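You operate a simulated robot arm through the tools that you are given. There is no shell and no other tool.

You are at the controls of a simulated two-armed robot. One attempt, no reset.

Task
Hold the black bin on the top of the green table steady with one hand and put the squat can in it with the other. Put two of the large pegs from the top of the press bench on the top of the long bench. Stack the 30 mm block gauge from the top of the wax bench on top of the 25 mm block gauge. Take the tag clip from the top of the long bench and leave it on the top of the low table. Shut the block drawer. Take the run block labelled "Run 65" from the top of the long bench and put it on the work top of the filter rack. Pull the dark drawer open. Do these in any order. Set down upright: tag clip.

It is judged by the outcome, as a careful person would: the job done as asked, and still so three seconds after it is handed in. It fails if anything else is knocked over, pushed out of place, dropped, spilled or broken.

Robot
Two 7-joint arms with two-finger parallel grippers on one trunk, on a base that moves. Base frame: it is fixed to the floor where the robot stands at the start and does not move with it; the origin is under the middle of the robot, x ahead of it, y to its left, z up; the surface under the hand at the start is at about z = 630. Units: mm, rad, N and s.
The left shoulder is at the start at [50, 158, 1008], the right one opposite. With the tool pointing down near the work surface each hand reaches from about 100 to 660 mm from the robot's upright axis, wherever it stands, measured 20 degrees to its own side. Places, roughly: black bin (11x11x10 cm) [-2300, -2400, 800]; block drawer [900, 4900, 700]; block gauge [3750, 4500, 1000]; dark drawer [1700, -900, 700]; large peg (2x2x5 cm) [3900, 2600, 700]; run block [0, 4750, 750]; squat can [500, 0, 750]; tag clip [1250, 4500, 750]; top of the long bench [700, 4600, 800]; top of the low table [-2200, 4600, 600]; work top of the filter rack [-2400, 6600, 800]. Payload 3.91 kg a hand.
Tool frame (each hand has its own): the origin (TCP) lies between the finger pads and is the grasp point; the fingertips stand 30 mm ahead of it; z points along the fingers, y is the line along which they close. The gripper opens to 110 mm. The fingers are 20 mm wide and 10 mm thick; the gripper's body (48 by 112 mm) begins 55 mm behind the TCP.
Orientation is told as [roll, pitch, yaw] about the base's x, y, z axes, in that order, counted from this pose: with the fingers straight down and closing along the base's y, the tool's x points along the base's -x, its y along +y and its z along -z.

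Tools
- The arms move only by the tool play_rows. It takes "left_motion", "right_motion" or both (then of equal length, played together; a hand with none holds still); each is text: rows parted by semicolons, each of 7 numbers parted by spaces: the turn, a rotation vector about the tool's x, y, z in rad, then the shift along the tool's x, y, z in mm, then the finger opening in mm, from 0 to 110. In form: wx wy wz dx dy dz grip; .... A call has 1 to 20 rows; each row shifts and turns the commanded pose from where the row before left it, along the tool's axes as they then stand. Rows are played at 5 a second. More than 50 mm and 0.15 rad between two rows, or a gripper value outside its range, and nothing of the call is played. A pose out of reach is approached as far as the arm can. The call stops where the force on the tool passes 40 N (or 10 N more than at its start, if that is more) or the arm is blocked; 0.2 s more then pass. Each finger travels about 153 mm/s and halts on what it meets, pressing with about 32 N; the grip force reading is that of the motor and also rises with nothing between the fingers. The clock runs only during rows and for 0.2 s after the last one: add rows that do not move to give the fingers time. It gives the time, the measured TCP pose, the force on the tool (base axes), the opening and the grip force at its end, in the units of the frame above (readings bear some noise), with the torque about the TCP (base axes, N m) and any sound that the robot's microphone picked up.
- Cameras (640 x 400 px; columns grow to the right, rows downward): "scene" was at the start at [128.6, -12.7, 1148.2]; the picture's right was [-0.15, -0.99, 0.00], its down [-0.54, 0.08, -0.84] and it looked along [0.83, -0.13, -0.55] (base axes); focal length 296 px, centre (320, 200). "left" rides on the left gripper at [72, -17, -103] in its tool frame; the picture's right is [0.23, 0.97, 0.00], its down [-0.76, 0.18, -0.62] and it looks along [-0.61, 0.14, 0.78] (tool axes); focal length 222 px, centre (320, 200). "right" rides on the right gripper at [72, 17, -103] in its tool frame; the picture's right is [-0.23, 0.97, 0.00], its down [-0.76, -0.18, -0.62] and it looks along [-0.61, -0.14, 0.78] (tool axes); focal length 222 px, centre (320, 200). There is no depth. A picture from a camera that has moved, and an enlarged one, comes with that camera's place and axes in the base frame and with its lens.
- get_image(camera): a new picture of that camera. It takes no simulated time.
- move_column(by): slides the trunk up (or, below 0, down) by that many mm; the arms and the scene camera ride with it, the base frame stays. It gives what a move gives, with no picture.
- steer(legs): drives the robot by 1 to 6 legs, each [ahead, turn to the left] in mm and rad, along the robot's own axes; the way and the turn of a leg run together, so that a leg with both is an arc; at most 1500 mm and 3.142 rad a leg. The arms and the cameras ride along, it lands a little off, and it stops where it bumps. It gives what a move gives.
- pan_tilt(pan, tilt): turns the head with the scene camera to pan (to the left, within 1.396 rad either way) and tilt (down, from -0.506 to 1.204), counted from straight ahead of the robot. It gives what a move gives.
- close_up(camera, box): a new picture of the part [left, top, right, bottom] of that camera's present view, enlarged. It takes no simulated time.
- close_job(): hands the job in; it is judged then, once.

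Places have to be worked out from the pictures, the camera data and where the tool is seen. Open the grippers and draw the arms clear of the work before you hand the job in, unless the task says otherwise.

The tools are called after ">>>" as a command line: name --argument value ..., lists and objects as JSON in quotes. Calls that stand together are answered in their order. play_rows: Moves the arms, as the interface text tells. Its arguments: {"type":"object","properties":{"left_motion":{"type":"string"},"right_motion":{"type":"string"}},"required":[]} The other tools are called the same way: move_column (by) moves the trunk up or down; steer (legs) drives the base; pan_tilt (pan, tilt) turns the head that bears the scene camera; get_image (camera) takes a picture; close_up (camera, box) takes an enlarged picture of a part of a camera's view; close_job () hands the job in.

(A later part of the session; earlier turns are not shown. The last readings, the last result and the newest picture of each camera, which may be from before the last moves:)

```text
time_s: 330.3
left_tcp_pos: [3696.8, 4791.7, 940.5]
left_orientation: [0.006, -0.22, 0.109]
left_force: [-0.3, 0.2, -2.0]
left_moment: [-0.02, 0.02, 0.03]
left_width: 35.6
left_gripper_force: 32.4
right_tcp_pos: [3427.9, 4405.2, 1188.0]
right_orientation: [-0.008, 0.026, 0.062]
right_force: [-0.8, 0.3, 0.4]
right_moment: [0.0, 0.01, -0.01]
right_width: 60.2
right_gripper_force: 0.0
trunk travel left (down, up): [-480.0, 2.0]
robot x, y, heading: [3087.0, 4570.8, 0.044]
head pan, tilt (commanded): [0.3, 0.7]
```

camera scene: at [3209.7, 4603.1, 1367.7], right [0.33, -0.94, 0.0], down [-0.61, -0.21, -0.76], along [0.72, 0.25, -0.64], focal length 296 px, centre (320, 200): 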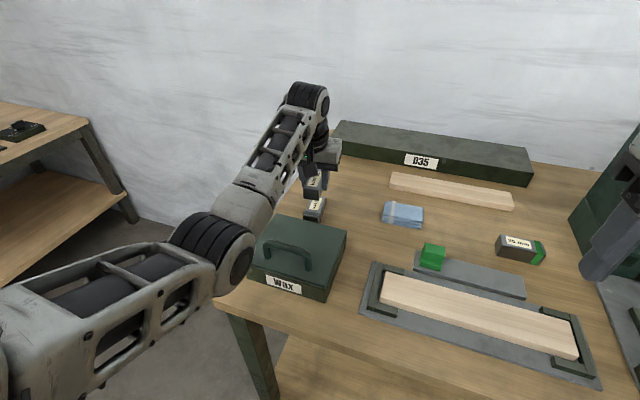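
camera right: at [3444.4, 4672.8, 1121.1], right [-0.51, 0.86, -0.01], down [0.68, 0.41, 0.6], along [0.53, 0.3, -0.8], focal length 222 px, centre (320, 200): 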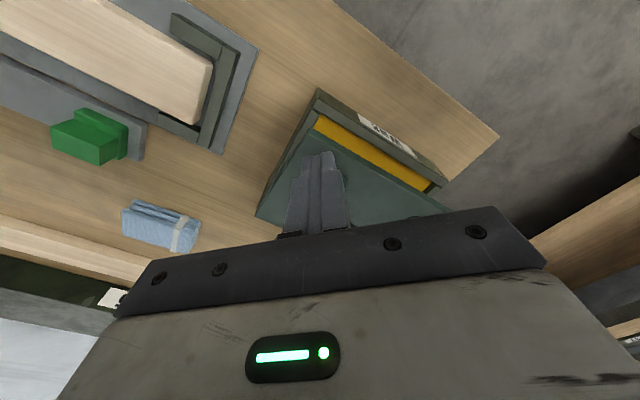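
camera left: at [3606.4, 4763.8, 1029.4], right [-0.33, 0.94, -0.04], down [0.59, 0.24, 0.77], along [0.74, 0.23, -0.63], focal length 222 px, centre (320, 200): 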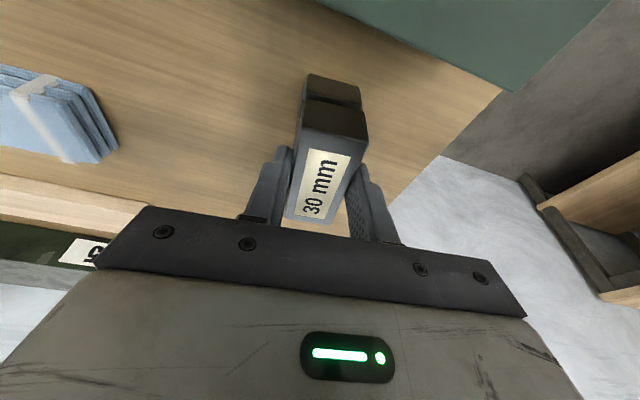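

Not yet in contact. I continue 1 mm at a time.

>>> play_rows --left_motion "0 0 0 0.2 0 1 25;0 0 0 0 0 0 25"

>>> play_rows --left_motion "0 0 0 0.2 0 1 25;0 0 0 0 0 0 25"

>>> close_up --camera "left" --box '[270, 50, 400, 150]'

```text
time_s: 330.9
left_tcp_pos: [3697.5, 4791.1, 940.1]
left_orientation: [0.007, -0.221, 0.11]
left_force: [-1.3, 1.1, 2.9]
left_moment: [-0.05, 0.19, -0.07]
left_width: 35.7
left_gripper_force: 32.0
right_tcp_pos: [3428.1, 4404.9, 1187.9]
right_orientation: [-0.009, 0.026, 0.062]
right_force: [-0.1, -1.1, -0.3]
right_moment: [-0.01, -0.02, -0.01]
right_width: 59.6
right_gripper_force: 0.0
trunk travel left (down, up): [-480.0, 2.0]
robot x, y, heading: [3092.1, 4571.3, 0.038]
head pan, tilt (commanded): [0.3, 0.7]
```

```text
time_s: 331.5
left_tcp_pos: [3697.0, 4789.4, 940.3]
left_orientation: [0.006, -0.224, 0.111]
left_force: [0.1, 3.3, 14.8]
left_moment: [-0.03, 0.51, -0.11]
left_width: 35.7
left_gripper_force: 32.1
right_tcp_pos: [3428.9, 4404.8, 1188.5]
right_orientation: [-0.009, 0.025, 0.064]
right_force: [0.7, -1.4, -0.3]
right_moment: [0.01, 0.0, 0.0]
right_width: 59.8
right_gripper_force: 0.1
trunk travel left (down, up): [-480.0, 2.0]
robot x, y, heading: [3086.3, 4570.9, 0.041]
head pan, tilt (commanded): [0.3, 0.7]
```

```text
4.00 times, centred on (335, 100) of left
camera zoom: at [3605.7, 4764.1, 1025.1], right [-0.33, 0.94, -0.05], down [0.58, 0.24, 0.78], along [0.75, 0.23, -0.63], focal length 888 px, centre (260, 600)
```

zoom: 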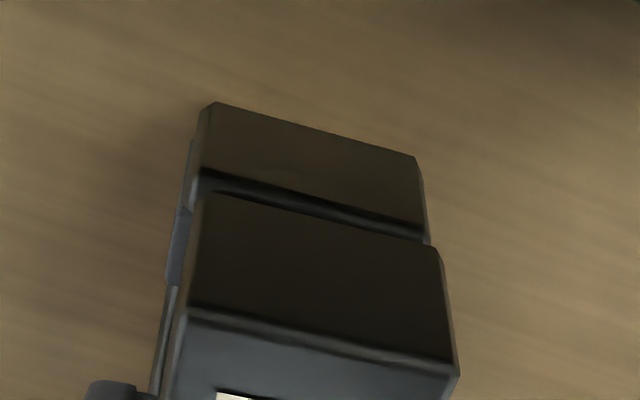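

Contact is made (15 N) and the blocks are flush. I ease the pressure slightly, open the fingers, and withdraw along the finger axis.

>>> play_rows --left_motion "0 0 0 -0.2 0 -0.9 25;0 0 0 0 0 0 38;0 0 0 0 0 0 45;0 0 0 0 0 0 60;0 0 0 0 0 0 65;0 0 0 0 0 -15 65;0 0 0 0 0 -30 65;0 0 0 0 0 -40 65;0 0 0 0 0 0 65"

>>> get_image --camera "left"

>>> close_up --camera "scene" --box '[240, 120, 400, 260]'

```text
time_s: 333.5
left_tcp_pos: [3677.7, 4789.7, 1025.8]
left_orientation: [0.005, -0.217, 0.11]
left_force: [-0.5, -0.2, 0.9]
left_moment: [-0.05, -0.02, 0.01]
left_width: 64.9
left_gripper_force: 0.0
right_tcp_pos: [3428.3, 4404.5, 1188.4]
right_orientation: [-0.01, 0.026, 0.062]
right_force: [0.6, -0.2, -0.2]
right_moment: [0.02, -0.01, 0.01]
right_width: 59.9
right_gripper_force: 0.0
trunk travel left (down, up): [-480.0, 2.0]
robot x, y, heading: [3090.1, 4571.6, 0.04]
head pan, tilt (commanded): [0.3, 0.7]
```

```text
taken
camera left: at [3587.2, 4763.6, 1110.6], right [-0.33, 0.94, -0.04], down [0.59, 0.24, 0.77], along [0.74, 0.23, -0.63], focal length 222 px, centre (320, 200)
```

left: 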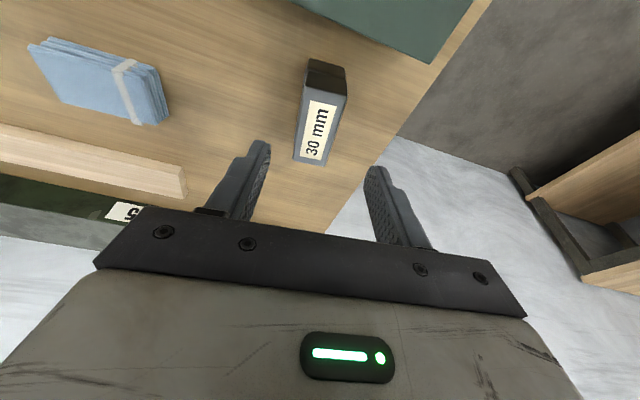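

```text
2.86 times, centred on (320, 190) of scene
camera zoom: at [3209.8, 4603.2, 1367.7], right [0.33, -0.94, 0.0], down [-0.61, -0.21, -0.76], along [0.72, 0.25, -0.64], focal length 846 px, centre (320, 229)
```

zoom: 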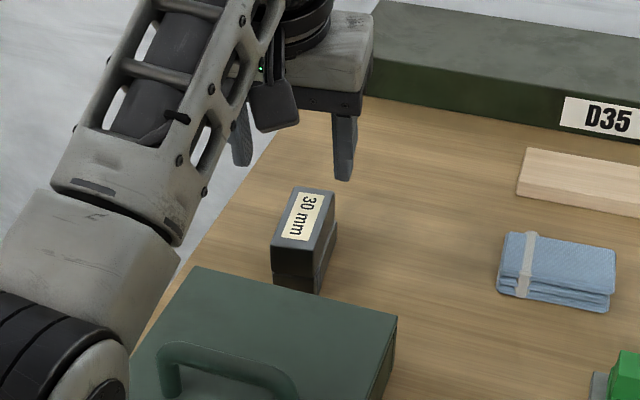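

The 30 mm gauge now sits squarely on the 25 mm gauge. I raise the left hand high, back straight away from the bench, and then bring the hand upright.

>>> play_rows --left_motion "0 0 0 -8.65 0 -39 65;0 0 0 -8.65 0 -39 65;0 0 0 -8.65 0 -39 65;0 0 0 0 0 0 65"

>>> steer --legs '[[-350, 0]]'

>>> play_rows --left_motion "0 0.11 0.03 0 0 0 65;0 0.107 0.03 0 0 0 65;0 0 0 40 0 0 65;0 0 0 40 0 0 65;0 0 0 40 0 0 65;0 0 0 40 0 0 65;0 0 0 40 0 0 65;0 0 0 0 0 0 65"

>>> get_image --camera "scene"

```text
time_s: 334.5
left_tcp_pos: [3677.0, 4790.0, 1143.5]
left_orientation: [0.005, -0.217, 0.111]
left_force: [-0.1, 0.5, -0.2]
left_moment: [-0.06, -0.03, -0.04]
left_width: 65.1
left_gripper_force: 0.2
right_tcp_pos: [3429.6, 4406.0, 1187.3]
right_orientation: [-0.008, 0.028, 0.062]
right_force: [0.1, 0.8, 0.0]
right_moment: [-0.01, 0.0, 0.0]
right_width: 60.0
right_gripper_force: 0.1
trunk travel left (down, up): [-480.0, 2.0]
robot x, y, heading: [3086.9, 4573.9, 0.037]
head pan, tilt (commanded): [0.3, 0.7]
```

```text
time_s: 336.8
left_tcp_pos: [3313.2, 4775.7, 1143.3]
left_orientation: [0.005, -0.22, 0.112]
left_force: [0.2, -0.3, 0.3]
left_moment: [0.02, -0.01, 0.0]
left_width: 65.0
left_gripper_force: 0.1
right_tcp_pos: [3066.0, 4390.9, 1189.0]
right_orientation: [-0.009, 0.026, 0.066]
right_force: [0.6, 0.0, -0.7]
right_moment: [0.0, 0.01, -0.01]
right_width: 60.2
right_gripper_force: 0.0
trunk travel left (down, up): [-480.0, 2.0]
robot x, y, heading: [2726.0, 4556.3, 0.043]
head pan, tilt (commanded): [0.3, 0.7]
```

```text
time_s: 338.6
left_tcp_pos: [3111.8, 4764.9, 1144.6]
left_orientation: [0.01, 0.001, 0.054]
left_force: [-0.6, -0.5, -0.8]
left_moment: [-0.01, 0.03, 0.01]
left_width: 64.9
left_gripper_force: 0.1
right_tcp_pos: [3068.0, 4391.7, 1186.7]
right_orientation: [-0.006, 0.026, 0.065]
right_force: [0.4, -0.2, 0.2]
right_moment: [0.0, -0.01, -0.02]
right_width: 59.9
right_gripper_force: 0.1
trunk travel left (down, up): [-480.0, 2.0]
robot x, y, heading: [2727.2, 4559.9, 0.043]
head pan, tilt (commanded): [0.3, 0.7]
```

```text
taken
camera scene: at [2847.5, 4588.9, 1367.7], right [0.33, -0.94, 0.0], down [-0.61, -0.22, -0.76], along [0.72, 0.26, -0.64], focal length 296 px, centre (320, 200)
```

scene: 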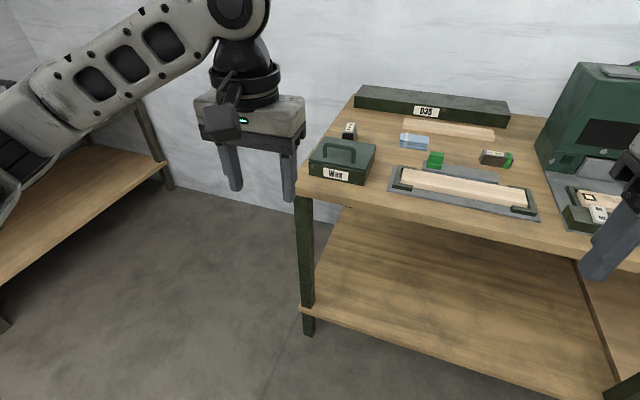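

Next the press bench. I lower the trunk back by 230 mm, turn south and drive to about y 2250, then look east.

>>> move_column --by -200

>>> steer --legs '[[0, -1.6], [1200, 0], [1100, 0], [0, 1.2]]'

>>> pan_tilt --pan 0.2 --tilt 0.35

>>> get_image --camera "scene"

```text
time_s: 340.8
left_tcp_pos: [3113.3, 4763.8, 945.1]
left_orientation: [0.011, -0.003, 0.053]
left_force: [1.3, 0.2, -0.4]
left_moment: [0.0, 0.0, -0.01]
left_width: 64.9
left_gripper_force: 0.0
right_tcp_pos: [3067.4, 4391.8, 988.9]
right_orientation: [-0.008, 0.025, 0.068]
right_force: [0.8, 0.3, 0.5]
right_moment: [0.0, -0.04, 0.0]
right_width: 59.9
right_gripper_force: 0.0
trunk travel left (down, up): [-280.0, 202.0]
robot x, y, heading: [2730.3, 4558.5, 0.042]
head pan, tilt (commanded): [0.3, 0.7]
```

```text
time_s: 358.9
left_tcp_pos: [3184.4, 2360.3, 945.4]
left_orientation: [0.01, -0.001, -0.295]
left_force: [0.6, 0.6, 0.1]
left_moment: [-0.01, -0.02, 0.0]
left_width: 65.0
left_gripper_force: 0.0
right_tcp_pos: [3011.1, 2026.6, 988.7]
right_orientation: [-0.007, 0.027, -0.285]
right_force: [0.3, -0.1, 0.0]
right_moment: [-0.02, 0.02, 0.0]
right_width: 59.9
right_gripper_force: 0.0
trunk travel left (down, up): [-280.0, 202.0]
robot x, y, heading: [2752.7, 2300.3, -0.309]
head pan, tilt (commanded): [0.3, 0.7]
```

```text
time_s: 359.7
left_tcp_pos: [3183.7, 2359.4, 945.3]
left_orientation: [0.012, -0.003, -0.298]
left_force: [-0.2, -0.4, 0.5]
left_moment: [-0.01, 0.0, 0.0]
left_width: 65.0
left_gripper_force: 0.0
right_tcp_pos: [3011.3, 2026.7, 986.5]
right_orientation: [-0.007, 0.027, -0.284]
right_force: [0.2, 0.8, 0.0]
right_moment: [-0.05, 0.04, 0.03]
right_width: 60.1
right_gripper_force: 0.0
trunk travel left (down, up): [-280.0, 202.0]
robot x, y, heading: [2751.8, 2299.2, -0.307]
head pan, tilt (commanded): [0.201, 0.351]
```

```text
taken
camera scene: at [2880.8, 2278.2, 1199.1], right [-0.11, -0.99, 0.0], down [-0.34, 0.04, -0.94], along [0.93, -0.1, -0.34], focal length 296 px, centre (320, 200)
```

scene: 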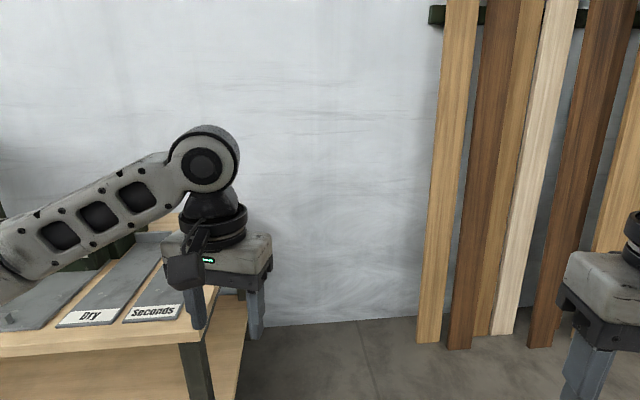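

Here are the bench's "Dry" and "Seconds" trays. The left arm blocks part of the view, so I turn the head further left and zoom.

>>> pan_tilt --pan 0.75 --tilt 0.4

>>> get_image --camera "scene"

>>> get_image --camera "left"

```text
time_s: 360.7
left_tcp_pos: [3183.6, 2361.0, 946.3]
left_orientation: [0.01, -0.001, -0.297]
left_force: [0.4, -0.7, 0.8]
left_moment: [-0.02, 0.05, 0.03]
left_width: 65.0
left_gripper_force: 0.1
right_tcp_pos: [3012.0, 2026.3, 987.7]
right_orientation: [-0.006, 0.026, -0.282]
right_force: [0.8, 0.5, 0.4]
right_moment: [-0.02, 0.03, -0.02]
right_width: 59.9
right_gripper_force: 0.1
trunk travel left (down, up): [-280.0, 202.0]
robot x, y, heading: [2749.8, 2301.4, -0.307]
head pan, tilt (commanded): [0.75, 0.4]
```

```text
taken
camera scene: at [2872.0, 2327.8, 1194.6], right [0.43, -0.9, 0.0], down [-0.35, -0.17, -0.92], along [0.83, 0.39, -0.39], focal length 296 px, centre (320, 200)
```

scene: 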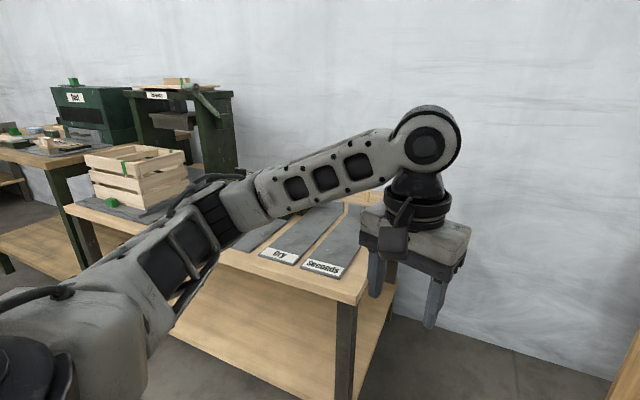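

```text
taken
camera left: at [3108.7, 2365.5, 1048.9], right [0.07, 1.0, 0.01], down [0.78, -0.06, 0.63], along [0.63, -0.03, -0.78], focal length 222 px, centre (320, 200)
```

left: 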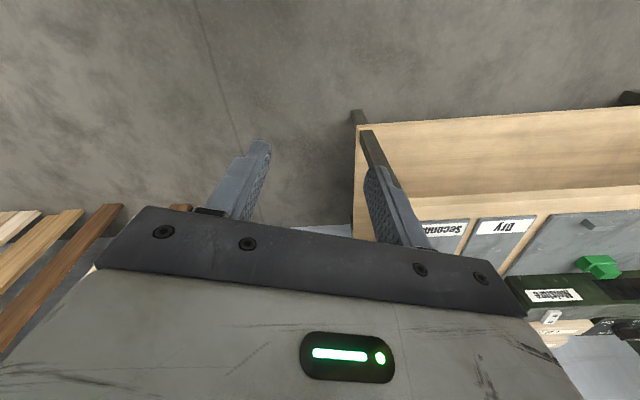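

The arm blocks the view when I look sideways, so I turn the base to face the bench instead.

>>> steer --legs '[[0, 0.72]]'

>>> pan_tilt --pan 0.0 --tilt 0.35

>>> get_image --camera "scene"

```text
time_s: 362.9
left_tcp_pos: [3043.0, 2625.7, 946.1]
left_orientation: [0.012, -0.002, 0.405]
left_force: [0.5, 0.2, -0.7]
left_moment: [-0.01, 0.01, 0.02]
left_width: 65.0
left_gripper_force: 0.0
right_tcp_pos: [3127.7, 2259.2, 987.2]
right_orientation: [-0.009, 0.026, 0.417]
right_force: [-0.4, -0.5, -0.3]
right_moment: [0.01, -0.01, -0.01]
right_width: 59.8
right_gripper_force: 0.0
trunk travel left (down, up): [-280.0, 202.0]
robot x, y, heading: [2750.5, 2299.0, 0.39]
head pan, tilt (commanded): [0.75, 0.4]
```

```text
time_s: 364.0
left_tcp_pos: [3041.8, 2626.3, 946.1]
left_orientation: [0.01, -0.002, 0.404]
left_force: [0.1, 0.6, 0.5]
left_moment: [-0.01, 0.0, -0.05]
left_width: 65.2
left_gripper_force: 0.0
right_tcp_pos: [3125.7, 2260.0, 987.8]
right_orientation: [-0.006, 0.026, 0.417]
right_force: [-1.0, 0.1, 0.7]
right_moment: [-0.01, -0.01, 0.0]
right_width: 60.0
right_gripper_force: 0.1
trunk travel left (down, up): [-280.0, 202.0]
robot x, y, heading: [2751.6, 2296.9, 0.395]
head pan, tilt (commanded): [0.0, 0.351]
```

```text
taken
camera scene: at [2873.1, 2351.4, 1199.1], right [0.38, -0.92, 0.0], down [-0.32, -0.13, -0.94], along [0.87, 0.36, -0.34], focal length 296 px, centre (320, 200)
```

scene: 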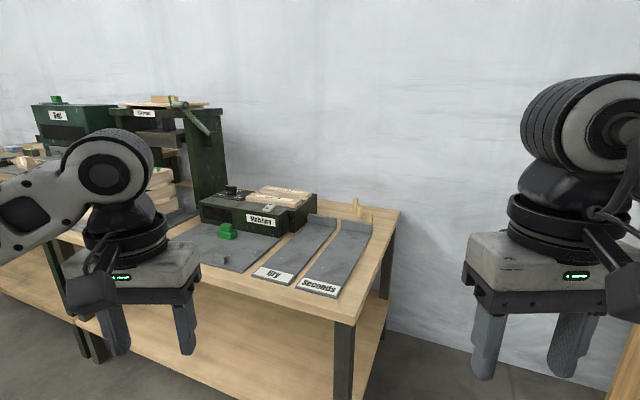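

There is a wooden peg standing at the back corner by the "Seconds" tray. I zoom in.

>>> close_up --camera "scene" --box '[190, 170, 410, 310]'

```text
2.86 times, centred on (300, 240) of scene
camera zoom: at [2873.1, 2351.4, 1199.1], right [0.38, -0.92, 0.0], down [-0.32, -0.13, -0.94], along [0.87, 0.36, -0.34], focal length 846 px, centre (377, 86)
```

zoom: 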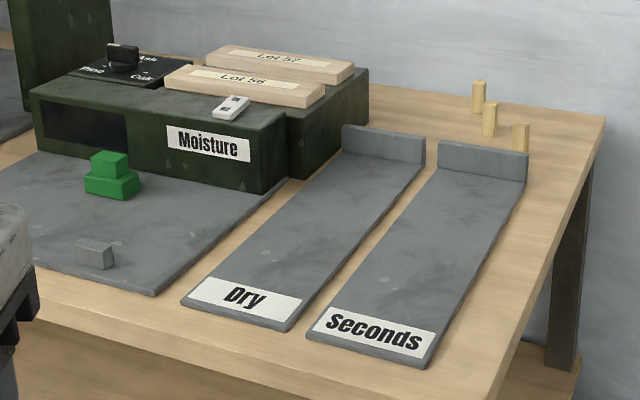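

Three large pegs (each about 50 mm tall) stand near the bench's south-east corner at about [3909, 2635], [3840, 2599] and [3798, 2550], a short way in from the south edge (y about 2470). I go round to the south side and face north.

>>> steer --legs '[[0, -0.815], [890, 0], [0, 1.9]]'

>>> pan_tilt --pan -0.3 --tilt 0.5

>>> get_image --camera "scene"

```text
time_s: 371.7
left_tcp_pos: [3988.1, 2019.1, 946.1]
left_orientation: [0.011, -0.002, -0.27]
left_force: [0.4, 0.5, -0.2]
left_moment: [-0.02, 0.0, 0.03]
left_width: 65.0
left_gripper_force: 0.1
right_tcp_pos: [3821.0, 1677.6, 987.3]
right_orientation: [-0.019, 0.031, -0.262]
right_force: [-3.4, 1.1, 1.3]
right_moment: [0.0, -0.37, 0.03]
right_width: 60.1
right_gripper_force: 0.0
trunk travel left (down, up): [-280.0, 202.0]
robot x, y, heading: [3552.5, 1950.0, -0.286]
head pan, tilt (commanded): [0.0, 0.351]
stopped in leg 3: the force on the tool passed its limit at 59 N (the readings are from after the stop); the commanded pose is now the measured one
```

```text
time_s: 372.5
left_tcp_pos: [3988.1, 2019.3, 946.3]
left_orientation: [0.01, -0.002, -0.271]
left_force: [0.4, 0.9, -0.1]
left_moment: [-0.01, 0.0, 0.02]
left_width: 65.0
left_gripper_force: 0.1
right_tcp_pos: [3821.5, 1678.8, 988.4]
right_orientation: [-0.019, 0.029, -0.265]
right_force: [-4.4, 1.2, 2.3]
right_moment: [-0.02, -0.52, 0.06]
right_width: 60.0
right_gripper_force: 0.1
trunk travel left (down, up): [-280.0, 202.0]
robot x, y, heading: [3553.5, 1949.8, -0.281]
head pan, tilt (commanded): [-0.3, 0.499]
```

```text
taken
camera scene: at [3669.4, 1886.5, 1185.6], right [-0.55, -0.83, 0.0], down [-0.4, 0.26, -0.88], along [0.73, -0.49, -0.48], focal length 296 px, centre (320, 200)
```

scene: 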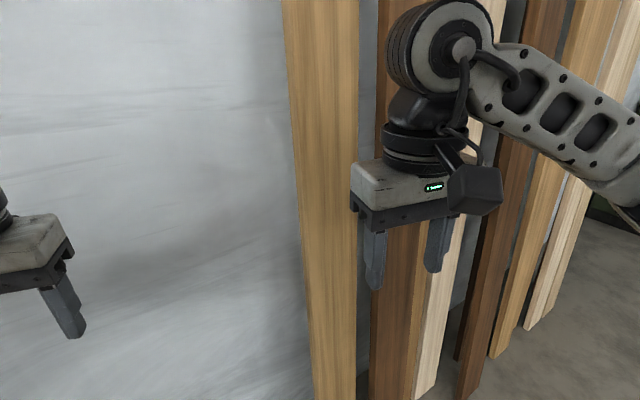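

While turning, the right hand touched one of the boards leaning on the wall. I back straight off at once and look at the boards.

>>> steer --legs '[[-150, 0]]'

>>> get_image --camera "scene"

```text
time_s: 373.9
left_tcp_pos: [3845.1, 2061.2, 945.2]
left_orientation: [0.011, 0.0, -0.268]
left_force: [0.6, 0.3, 0.3]
left_moment: [0.01, -0.01, 0.02]
left_width: 65.0
left_gripper_force: 0.2
right_tcp_pos: [3680.1, 1720.3, 989.2]
right_orientation: [-0.019, 0.031, -0.26]
right_force: [-0.5, -0.4, 0.1]
right_moment: [-0.03, 0.01, 0.01]
right_width: 60.3
right_gripper_force: 0.0
trunk travel left (down, up): [-280.0, 202.0]
robot x, y, heading: [3414.4, 1986.2, -0.282]
head pan, tilt (commanded): [-0.3, 0.499]
```

```text
taken
camera scene: at [3527.4, 1928.4, 1185.5], right [-0.55, -0.83, 0.0], down [-0.4, 0.26, -0.88], along [0.73, -0.48, -0.48], focal length 296 px, centre (320, 200)
```

scene: 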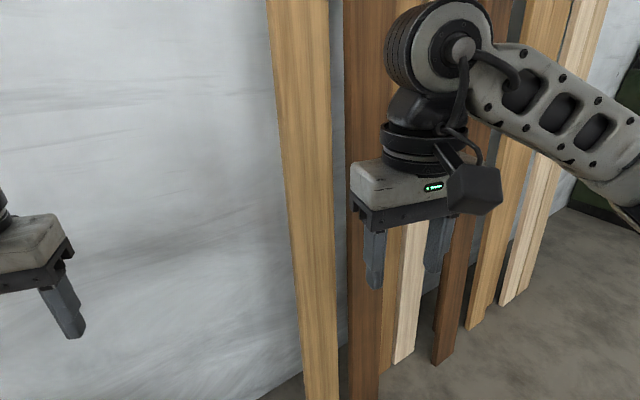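

The boards stand as before. I now go around with more room: turn left here, drive to about [3600, 2130], and face north.

>>> steer --legs '[[0, 0.95], [230, 0]]'

>>> steer --legs '[[0, 0.8]]'

>>> pan_tilt --pan -0.3 --tilt 0.6

>>> get_image --camera "scene"

```text
time_s: 378.0
left_tcp_pos: [3795.1, 2516.9, 945.4]
left_orientation: [0.011, -0.003, 0.664]
left_force: [0.8, -0.3, 1.1]
left_moment: [0.02, -0.01, -0.01]
left_width: 65.0
left_gripper_force: 0.1
right_tcp_pos: [3969.3, 2179.8, 988.4]
right_orientation: [-0.019, 0.033, 0.67]
right_force: [-0.4, 0.2, 0.0]
right_moment: [0.01, -0.02, 0.01]
right_width: 60.0
right_gripper_force: 0.0
trunk travel left (down, up): [-280.0, 202.0]
robot x, y, heading: [3596.2, 2128.4, 0.646]
head pan, tilt (commanded): [-0.3, 0.499]
```

```text
time_s: 380.6
left_tcp_pos: [3453.9, 2542.6, 945.2]
left_orientation: [0.01, -0.002, 1.467]
left_force: [-0.1, 0.2, 0.7]
left_moment: [-0.01, 0.01, 0.02]
left_width: 65.0
left_gripper_force: 0.1
right_tcp_pos: [3816.1, 2434.5, 989.5]
right_orientation: [-0.017, 0.031, 1.476]
right_force: [-0.2, 0.1, -0.9]
right_moment: [-0.03, -0.02, 0.02]
right_width: 60.1
right_gripper_force: 0.0
trunk travel left (down, up): [-280.0, 202.0]
robot x, y, heading: [3593.9, 2124.7, 1.455]
head pan, tilt (commanded): [-0.3, 0.499]
```

```text
time_s: 381.2
left_tcp_pos: [3453.1, 2541.9, 944.9]
left_orientation: [0.011, -0.001, 1.466]
left_force: [0.6, 0.4, 0.2]
left_moment: [0.02, 0.02, 0.03]
left_width: 65.0
left_gripper_force: 0.0
right_tcp_pos: [3816.4, 2435.3, 988.6]
right_orientation: [-0.02, 0.032, 1.476]
right_force: [0.0, -0.1, 0.4]
right_moment: [0.03, 0.02, -0.01]
right_width: 60.0
right_gripper_force: 0.1
trunk travel left (down, up): [-280.0, 202.0]
robot x, y, heading: [3593.9, 2127.5, 1.451]
head pan, tilt (commanded): [-0.3, 0.6]
```

```text
taken
camera scene: at [3636.0, 2248.6, 1176.4], right [0.91, -0.41, 0.0], down [-0.23, -0.52, -0.83], along [0.34, 0.75, -0.56], focal length 296 px, centre (320, 200)
```

scene: 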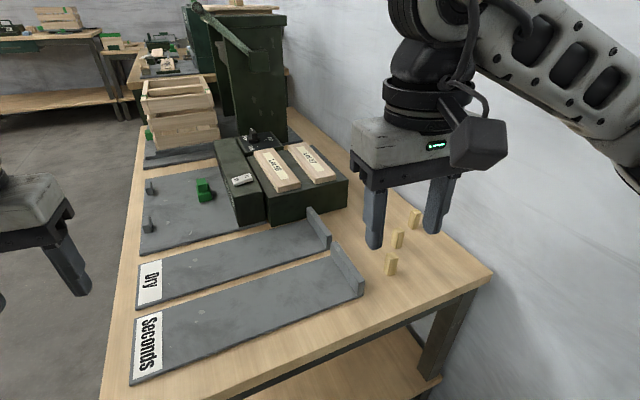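

The three pegs are clearly in view. I zoom in for measurement and also take the right camera's view.

>>> close_up --camera "scene" --box '[320, 190, 480, 300]'

>>> get_image --camera "right"

```text
3.64 times, centred on (400, 245) of scene
camera zoom: at [3636.0, 2248.6, 1176.4], right [0.91, -0.41, 0.0], down [-0.23, -0.52, -0.83], along [0.34, 0.75, -0.56], focal length 1077 px, centre (29, 36)
```

zoom: 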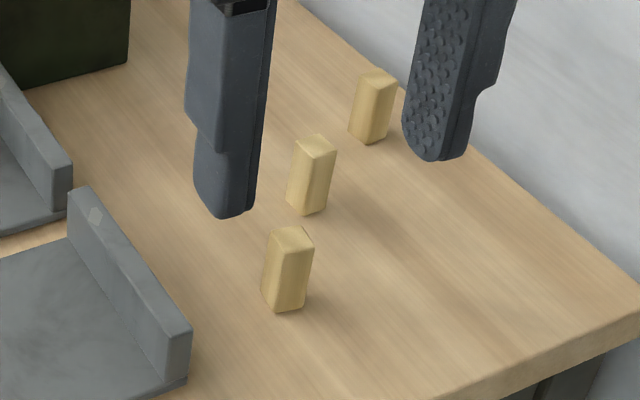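

```text
taken
camera right: at [3791.7, 2368.8, 1093.6], right [-0.95, 0.32, -0.03], down [0.24, 0.76, 0.6], along [0.21, 0.56, -0.8], focal length 222 px, centre (320, 200)
```

right: 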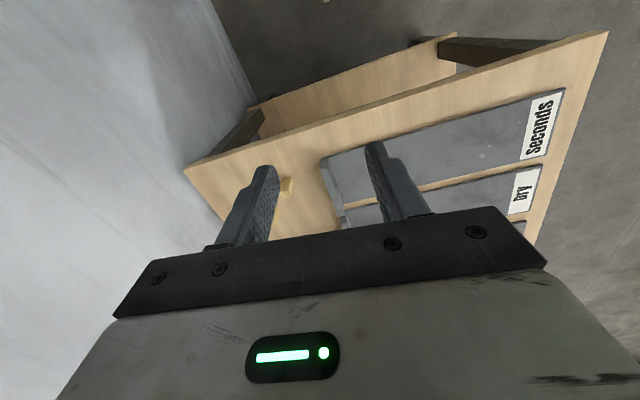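

The pegs are square, 20 mm wide, standing on a top at about z 705: A about [3938, 2570], B about [4000, 2634], C about [4076, 2668]. I zoom in more to see how each is turned.

>>> close_up --camera "scene" --box '[380, 205, 430, 285]'

```text
5.00 times, centred on (405, 245) of scene
camera zoom: at [3636.0, 2248.6, 1176.4], right [0.91, -0.41, 0.0], down [-0.23, -0.52, -0.83], along [0.34, 0.75, -0.56], focal length 1481 px, centre (-105, -25)
```

zoom: 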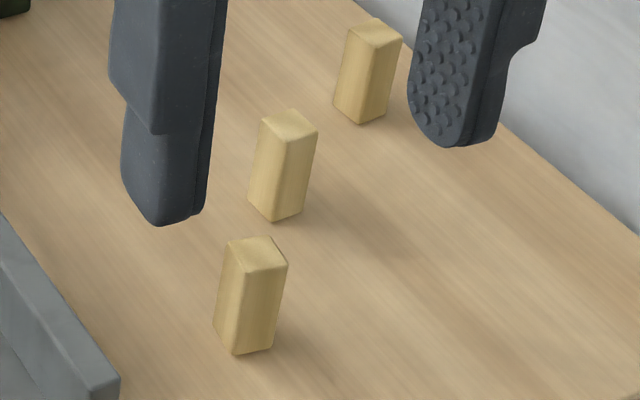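

I level the right hand and bring it above peg B, keeping high, for a close look.

>>> play_rows --right_motion "-0.019 -0.031 0 0 0 0 60;0 0 0 -36.6 -27.8 8 60;0 0 0 -36.6 -27.8 8 60;0 0 0 -36.6 -27.8 8 60;0 0 0 -36.6 -27.8 8 60;0 0 0 -36.6 -27.8 8 60;0 0 0 -36.6 -27.8 8 60;0 0 0 0 0 0 60"

>>> get_image --camera "right"

>>> get_image --camera "scene"

```text
time_s: 383.0
left_tcp_pos: [3452.1, 2542.7, 945.4]
left_orientation: [0.009, -0.002, 1.47]
left_force: [-0.7, -0.5, 0.2]
left_moment: [-0.02, 0.0, -0.02]
left_width: 65.1
left_gripper_force: 0.1
right_tcp_pos: [4004.7, 2639.5, 941.8]
right_orientation: [0.001, -0.001, 1.477]
right_force: [-0.5, 0.0, 0.2]
right_moment: [-0.01, -0.01, 0.0]
right_width: 60.1
right_gripper_force: 0.1
trunk travel left (down, up): [-280.0, 202.0]
robot x, y, heading: [3592.6, 2126.2, 1.451]
head pan, tilt (commanded): [-0.3, 0.6]
```

```text
taken
camera right: at [3981.0, 2570.1, 1044.6], right [-0.95, 0.32, 0.0], down [0.25, 0.74, 0.62], along [0.2, 0.59, -0.78], focal length 222 px, centre (320, 200)
```

right: 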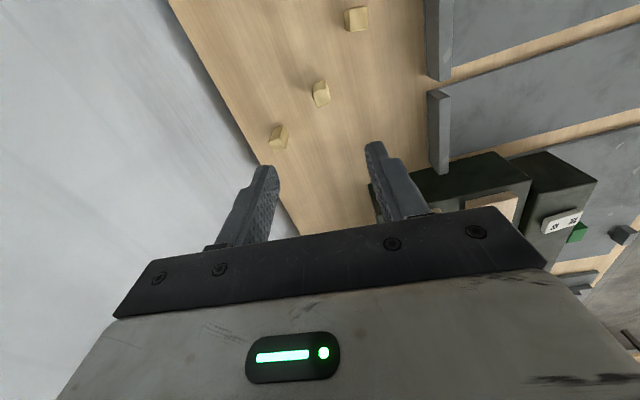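

```text
taken
camera scene: at [3636.0, 2248.6, 1176.4], right [0.91, -0.41, 0.0], down [-0.23, -0.52, -0.83], along [0.34, 0.75, -0.56], focal length 296 px, centre (320, 200)
```

scene: 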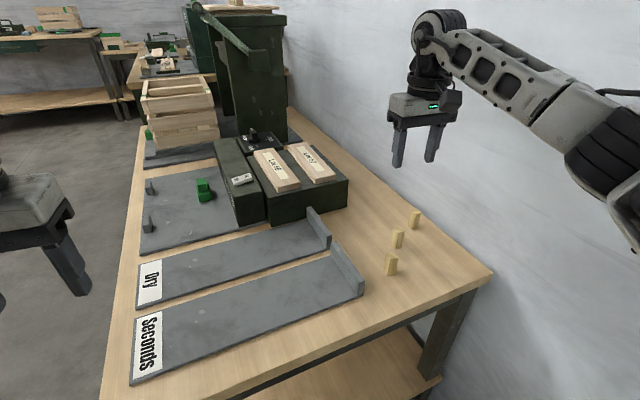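

All three pegs are seen from the right hand. I enlarge the view to triangulate them.

>>> close_up --camera "right" --box '[250, 0, 400, 160]'

```text
2.50 times, centred on (325, 80) of right
camera zoom: at [3981.0, 2570.1, 1044.6], right [-0.95, 0.32, 0.0], down [0.25, 0.74, 0.62], along [0.2, 0.59, -0.78], focal length 555 px, centre (308, 500)
```

zoom: 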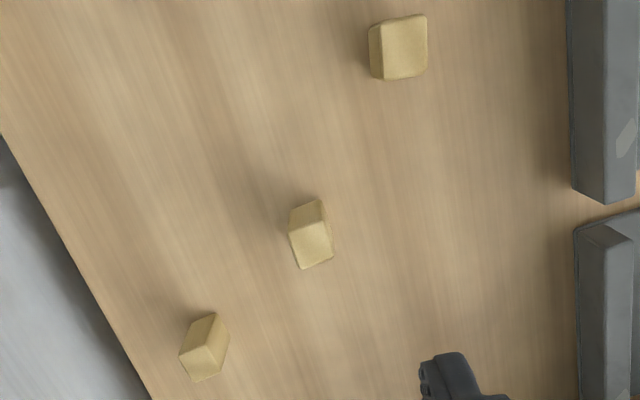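

Triangulated: peg tops z about 756 (bench 706); A [3943, 2580], B [4002, 2640], C [4078, 2676]; B is square to the axes. I align the right hand's yaw, go down over B and grip it.

>>> play_rows --right_motion "0 0 -0.094 0 0 0 50;0 0 0 0 2.5 0 50;0 0 0 0 0 45 50;0 0 0 0 0 45 50;0 0 0 0 0 45 50;0 0 0 0 0 30 50;0 0 0 0 0 0 50"

>>> get_image --camera "right"

>>> close_up --camera "scene" --box '[320, 150, 480, 290]'

```text
time_s: 384.6
left_tcp_pos: [3452.9, 2543.0, 945.6]
left_orientation: [0.01, -0.002, 1.467]
left_force: [0.5, -0.2, -0.1]
left_moment: [0.05, 0.03, 0.0]
left_width: 64.8
left_gripper_force: 0.0
right_tcp_pos: [3999.2, 2639.2, 773.9]
right_orientation: [-0.001, 0.0, 1.571]
right_force: [-0.3, -0.5, -0.3]
right_moment: [0.0, 0.02, -0.01]
right_width: 50.1
right_gripper_force: 0.1
trunk travel left (down, up): [-280.0, 202.0]
robot x, y, heading: [3597.7, 2127.0, 1.447]
head pan, tilt (commanded): [-0.3, 0.6]
```

```text
taken
camera right: at [3982.3, 2568.0, 877.3], right [-0.97, 0.23, 0.0], down [0.18, 0.76, 0.62], along [0.14, 0.61, -0.78], focal length 222 px, centre (320, 200)
```

right: 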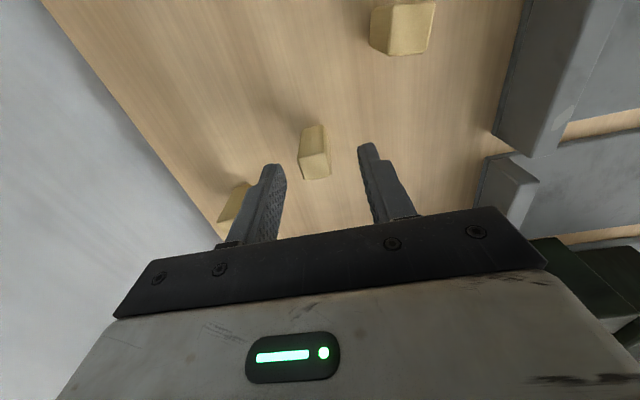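

```text
2.86 times, centred on (400, 220) of scene
camera zoom: at [3636.0, 2248.6, 1176.4], right [0.91, -0.41, 0.0], down [-0.23, -0.52, -0.83], along [0.34, 0.75, -0.56], focal length 846 px, centre (91, 143)
```

zoom: 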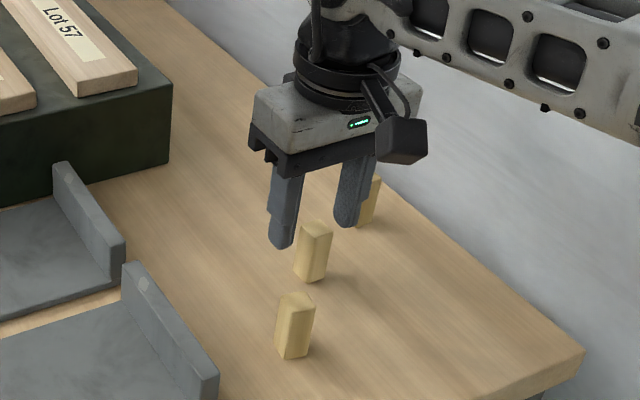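

The peg is between the fingers, about 3 mm east and 4 mm south of centre. I correct, go down to z 743 and close.

>>> play_rows --right_motion "0 0 0 4.5 -3 0 50;0 0 0 0 0 16 50;0 0 0 0 0 14 50;0 0 0 0 0 0 50;0 0 0 0 0 0 30;0 0 0 0 0 0 10;0 0 0 0 0 0 10;0 0 0 0 0 0 10"

>>> get_image --camera "right"

```text
time_s: 386.4
left_tcp_pos: [3452.2, 2542.4, 946.3]
left_orientation: [0.011, -0.001, 1.469]
left_force: [0.0, 0.1, -0.5]
left_moment: [0.0, -0.02, 0.01]
left_width: 64.8
left_gripper_force: 0.1
right_tcp_pos: [4002.6, 2633.7, 745.2]
right_orientation: [0.0, 0.001, 1.57]
right_force: [0.5, 0.1, -0.2]
right_moment: [0.02, -0.02, 0.0]
right_width: 18.6
right_gripper_force: 31.8
trunk travel left (down, up): [-280.0, 202.0]
robot x, y, heading: [3592.2, 2127.2, 1.45]
head pan, tilt (commanded): [-0.3, 0.6]
```

```text
taken
camera right: at [3986.5, 2562.7, 848.0], right [-0.97, 0.23, 0.0], down [0.18, 0.76, 0.62], along [0.14, 0.61, -0.78], focal length 222 px, centre (320, 200)
```

right: 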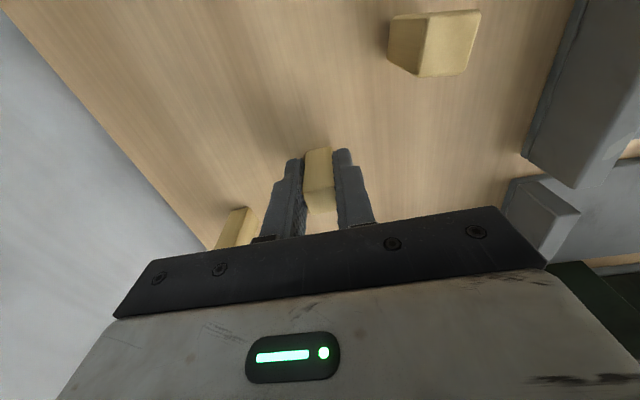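

Peg B is gripped (18.6 mm). I lift it and draw the hand back to the carry position.

>>> play_rows --right_motion "0 0 0 0 0 -10 10;0 0 0 0 0 -40 10;0 0 0 0 0 -45 10;0 0 0 0 0 -45 10;0 0 0 0 0 -45 10;0 0 0 33 30 0 10;0 0 0 33 30 0 10;0 0 0 33 30 0 10;0 0 0 33 30 0 10;0 0 0 33 30 0 10;0 0 0 33 30 0 10;0 0 0 0 0 0 10"

>>> get_image --camera "scene"

```text
time_s: 389.0
left_tcp_pos: [3452.6, 2543.1, 945.6]
left_orientation: [0.01, -0.003, 1.468]
left_force: [-0.2, -0.3, 0.2]
left_moment: [0.0, -0.03, 0.0]
left_width: 64.8
left_gripper_force: 0.0
right_tcp_pos: [3822.7, 2435.6, 931.5]
right_orientation: [0.001, -0.001, 1.569]
right_force: [0.1, 0.0, 0.2]
right_moment: [0.0, -0.03, 0.0]
right_width: 18.5
right_gripper_force: 31.6
trunk travel left (down, up): [-280.0, 202.0]
robot x, y, heading: [3592.8, 2125.7, 1.448]
head pan, tilt (commanded): [-0.3, 0.6]
```

```text
taken
camera scene: at [3636.0, 2248.6, 1176.4], right [0.91, -0.41, 0.0], down [-0.23, -0.52, -0.83], along [0.34, 0.75, -0.56], focal length 296 px, centre (320, 200)
```

scene: 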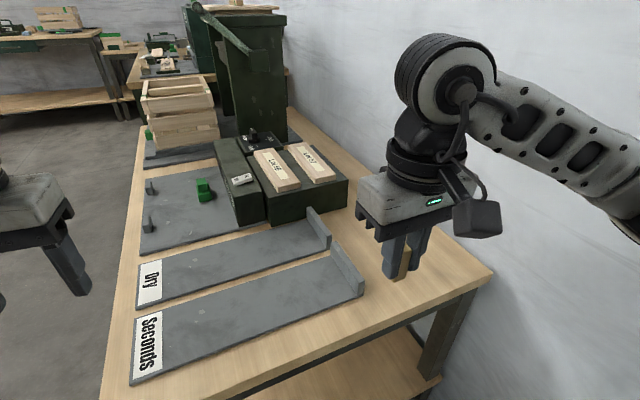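

Peg B is held. I turn the base right so that the left hand can reach peg A.

>>> steer --legs '[[0, -0.85]]'

>>> pan_tilt --pan 0.25 --tilt 0.65

>>> get_image --camera "scene"

>>> get_image --camera "left"

```text
time_s: 391.6
left_tcp_pos: [3815.1, 2507.1, 945.0]
left_orientation: [0.011, -0.002, 0.61]
left_force: [1.0, -0.1, 0.6]
left_moment: [-0.02, 0.01, 0.0]
left_width: 64.9
left_gripper_force: 0.0
right_tcp_pos: [3977.5, 2155.7, 933.3]
right_orientation: [-0.001, 0.0, 0.712]
right_force: [0.0, -0.4, -0.4]
right_moment: [-0.01, 0.0, -0.01]
right_width: 18.4
right_gripper_force: 32.3
trunk travel left (down, up): [-280.0, 202.0]
robot x, y, heading: [3595.0, 2127.9, 0.597]
head pan, tilt (commanded): [-0.3, 0.6]
```

```text
time_s: 392.6
left_tcp_pos: [3815.3, 2507.5, 946.0]
left_orientation: [0.011, -0.004, 0.612]
left_force: [0.7, -1.4, 0.2]
left_moment: [-0.03, -0.02, -0.05]
left_width: 65.3
left_gripper_force: 0.0
right_tcp_pos: [3976.4, 2156.1, 931.1]
right_orientation: [0.001, 0.001, 0.712]
right_force: [0.0, 0.0, -0.7]
right_moment: [-0.02, 0.0, -0.05]
right_width: 18.7
right_gripper_force: 31.7
trunk travel left (down, up): [-280.0, 202.0]
robot x, y, heading: [3591.8, 2127.5, 0.593]
head pan, tilt (commanded): [0.25, 0.649]
```

```text
taken
camera scene: at [3686.1, 2215.4, 1172.1], right [0.75, -0.66, 0.0], down [-0.4, -0.45, -0.8], along [0.53, 0.6, -0.6], focal length 296 px, centre (320, 200)
```

scene: 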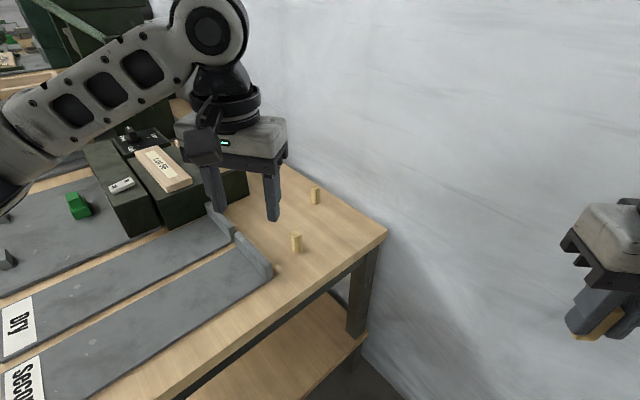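

```text
taken
camera left: at [3765.6, 2451.7, 1049.0], right [-0.75, 0.67, 0.01], down [0.52, 0.58, 0.63], along [0.41, 0.47, -0.78], focal length 222 px, centre (320, 200)
```

left: 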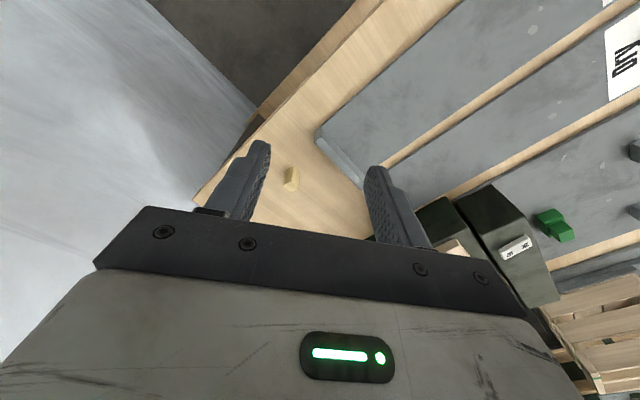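

I level and yaw the left hand to suit peg A's faces, move above it and look closely.

>>> play_rows --left_motion "0.011 0 0 -33.2 -3.6 21 60;0 0 0 -33.2 -3.6 21 60;0 0 0 -33.2 -3.6 21 60;0 0 0 -33.2 -3.6 21 60;0 0 -0.14 0 0 0 60;0 0 -0.14 0 0 0 60;0 0 -0.14 0 0 0 60;0 0 -0.14 0 0 0 60;0 0 -0.14 0 0 0 60;0 0 -0.07 0 0 0 60;0 0 0 0 0 0 60"

>>> get_image --camera "left"

>>> close_up --camera "scene" --box '[200, 130, 380, 290]'

```text
time_s: 395.0
left_tcp_pos: [3930.9, 2572.1, 862.0]
left_orientation: [-0.002, 0.0, 1.381]
left_force: [0.0, 0.1, 0.3]
left_moment: [0.01, 0.02, -0.02]
left_width: 60.1
left_gripper_force: 0.0
right_tcp_pos: [3977.6, 2155.6, 931.6]
right_orientation: [0.001, 0.0, 0.713]
right_force: [-0.5, -0.2, -0.6]
right_moment: [0.01, 0.03, -0.01]
right_width: 18.5
right_gripper_force: 31.9
trunk travel left (down, up): [-280.0, 202.0]
robot x, y, heading: [3593.9, 2126.8, 0.597]
head pan, tilt (commanded): [0.25, 0.649]
```

```text
taken
camera left: at [3934.2, 2498.9, 966.2], right [-1.0, -0.04, 0.0], down [-0.03, 0.78, 0.62], along [-0.02, 0.62, -0.78], focal length 222 px, centre (320, 200)
```

left: 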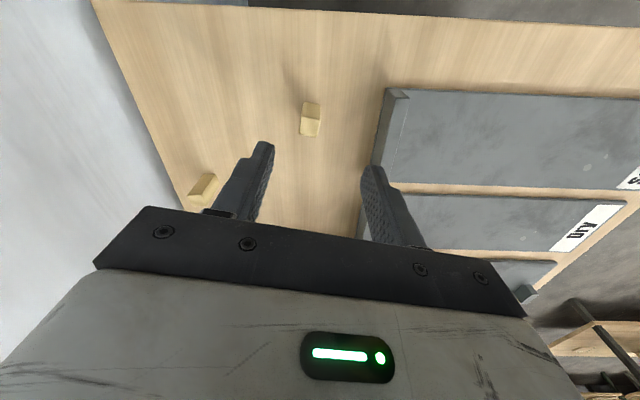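

```text
2.50 times, centred on (290, 210) of scene
camera zoom: at [3686.0, 2215.5, 1172.1], right [0.75, -0.66, 0.0], down [-0.4, -0.45, -0.8], along [0.53, 0.6, -0.6], focal length 740 px, centre (395, 175)
```

zoom: 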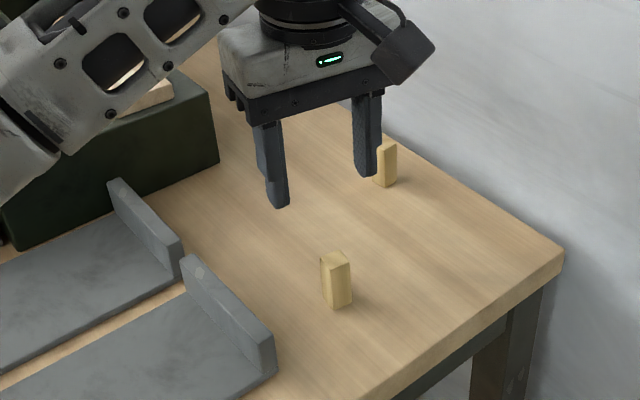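

I enlarge the left view to locate peg A exactly.

>>> close_up --camera "left" --box '[270, 80, 360, 160]'

```text
5.00 times, centred on (315, 120) of left
camera zoom: at [3934.2, 2498.9, 966.2], right [-1.0, -0.04, 0.0], down [-0.03, 0.78, 0.62], along [-0.02, 0.62, -0.78], focal length 1111 px, centre (345, 600)
```

zoom: 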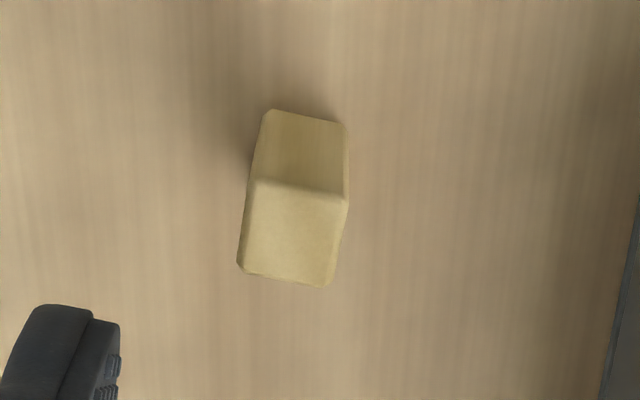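

Peg A is at [3941, 2578], and the hand's yaw already matches. I shift over it, go down and grip.

>>> play_rows --left_motion "0 0 0 -7.7 -8.8 0 50;0 0 0 0 0 40 50;0 0 0 0 0 40 50;0 0 0 0 0 25 50;0 0 0 0 0 14 50;0 0 0 0 0 0 50"

>>> get_image --camera "left"

```text
time_s: 396.4
left_tcp_pos: [3942.7, 2578.5, 743.4]
left_orientation: [-0.001, -0.002, 1.38]
left_force: [0.0, 0.6, 0.4]
left_moment: [0.01, 0.06, -0.01]
left_width: 49.8
left_gripper_force: 0.0
right_tcp_pos: [3976.6, 2155.7, 932.6]
right_orientation: [0.001, 0.0, 0.713]
right_force: [-0.1, 0.1, -0.1]
right_moment: [-0.02, 0.04, 0.0]
right_width: 18.7
right_gripper_force: 32.1
trunk travel left (down, up): [-280.0, 202.0]
robot x, y, heading: [3595.8, 2130.8, 0.595]
head pan, tilt (commanded): [0.25, 0.649]
```

```text
taken
camera left: at [3944.4, 2504.9, 846.6], right [-1.0, -0.04, 0.0], down [-0.03, 0.78, 0.62], along [-0.02, 0.62, -0.78], focal length 222 px, centre (320, 200)
```

left: 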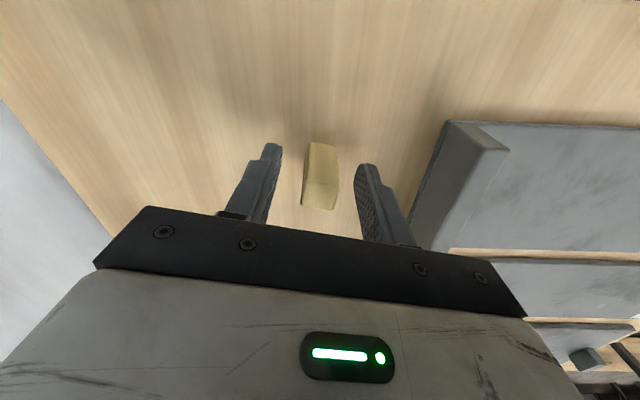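

The peg stands centred between the fingers. I close and lift.

>>> play_rows --left_motion "0 0 0 0 0 0 30;0 0 0 0 0 0 10;0 0 0 0 0 0 10;0 0 0 0 0 -10 10;0 0 0 0 0 -40 10;0 0 0 0 0 -45 10;0 0 0 0 0 -45 10;0 0 0 0 0 -45 10;0 0 0 0 0 0 10"

>>> get_image --camera "left"

>>> get_image --camera "scene"

```text
time_s: 398.4
left_tcp_pos: [3945.0, 2579.5, 924.4]
left_orientation: [0.0, -0.001, 1.382]
left_force: [0.7, 0.3, 0.3]
left_moment: [-0.02, 0.0, 0.01]
left_width: 18.4
left_gripper_force: 32.0
right_tcp_pos: [3976.9, 2155.7, 932.1]
right_orientation: [0.0, -0.001, 0.712]
right_force: [-0.2, 1.0, -0.5]
right_moment: [0.03, -0.03, -0.03]
right_width: 18.8
right_gripper_force: 32.1
trunk travel left (down, up): [-280.0, 202.0]
robot x, y, heading: [3594.6, 2127.1, 0.598]
head pan, tilt (commanded): [0.25, 0.649]
```

```text
taken
camera left: at [3947.8, 2504.9, 1027.5], right [-1.0, -0.04, 0.0], down [-0.03, 0.78, 0.62], along [-0.02, 0.62, -0.78], focal length 222 px, centre (320, 200)
```

left: 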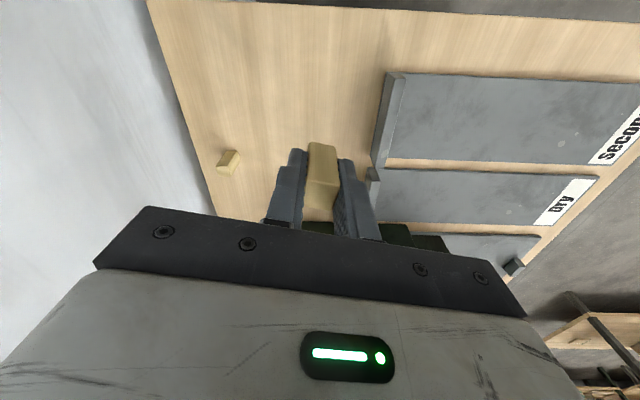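

```text
taken
camera scene: at [3686.0, 2215.5, 1172.1], right [0.75, -0.66, 0.0], down [-0.4, -0.45, -0.8], along [0.53, 0.6, -0.6], focal length 296 px, centre (320, 200)
```

scene: 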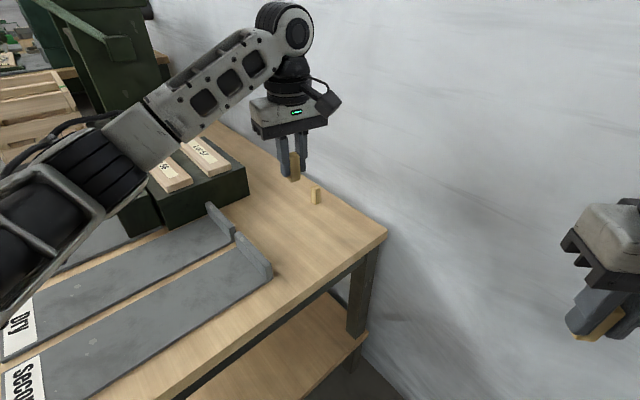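

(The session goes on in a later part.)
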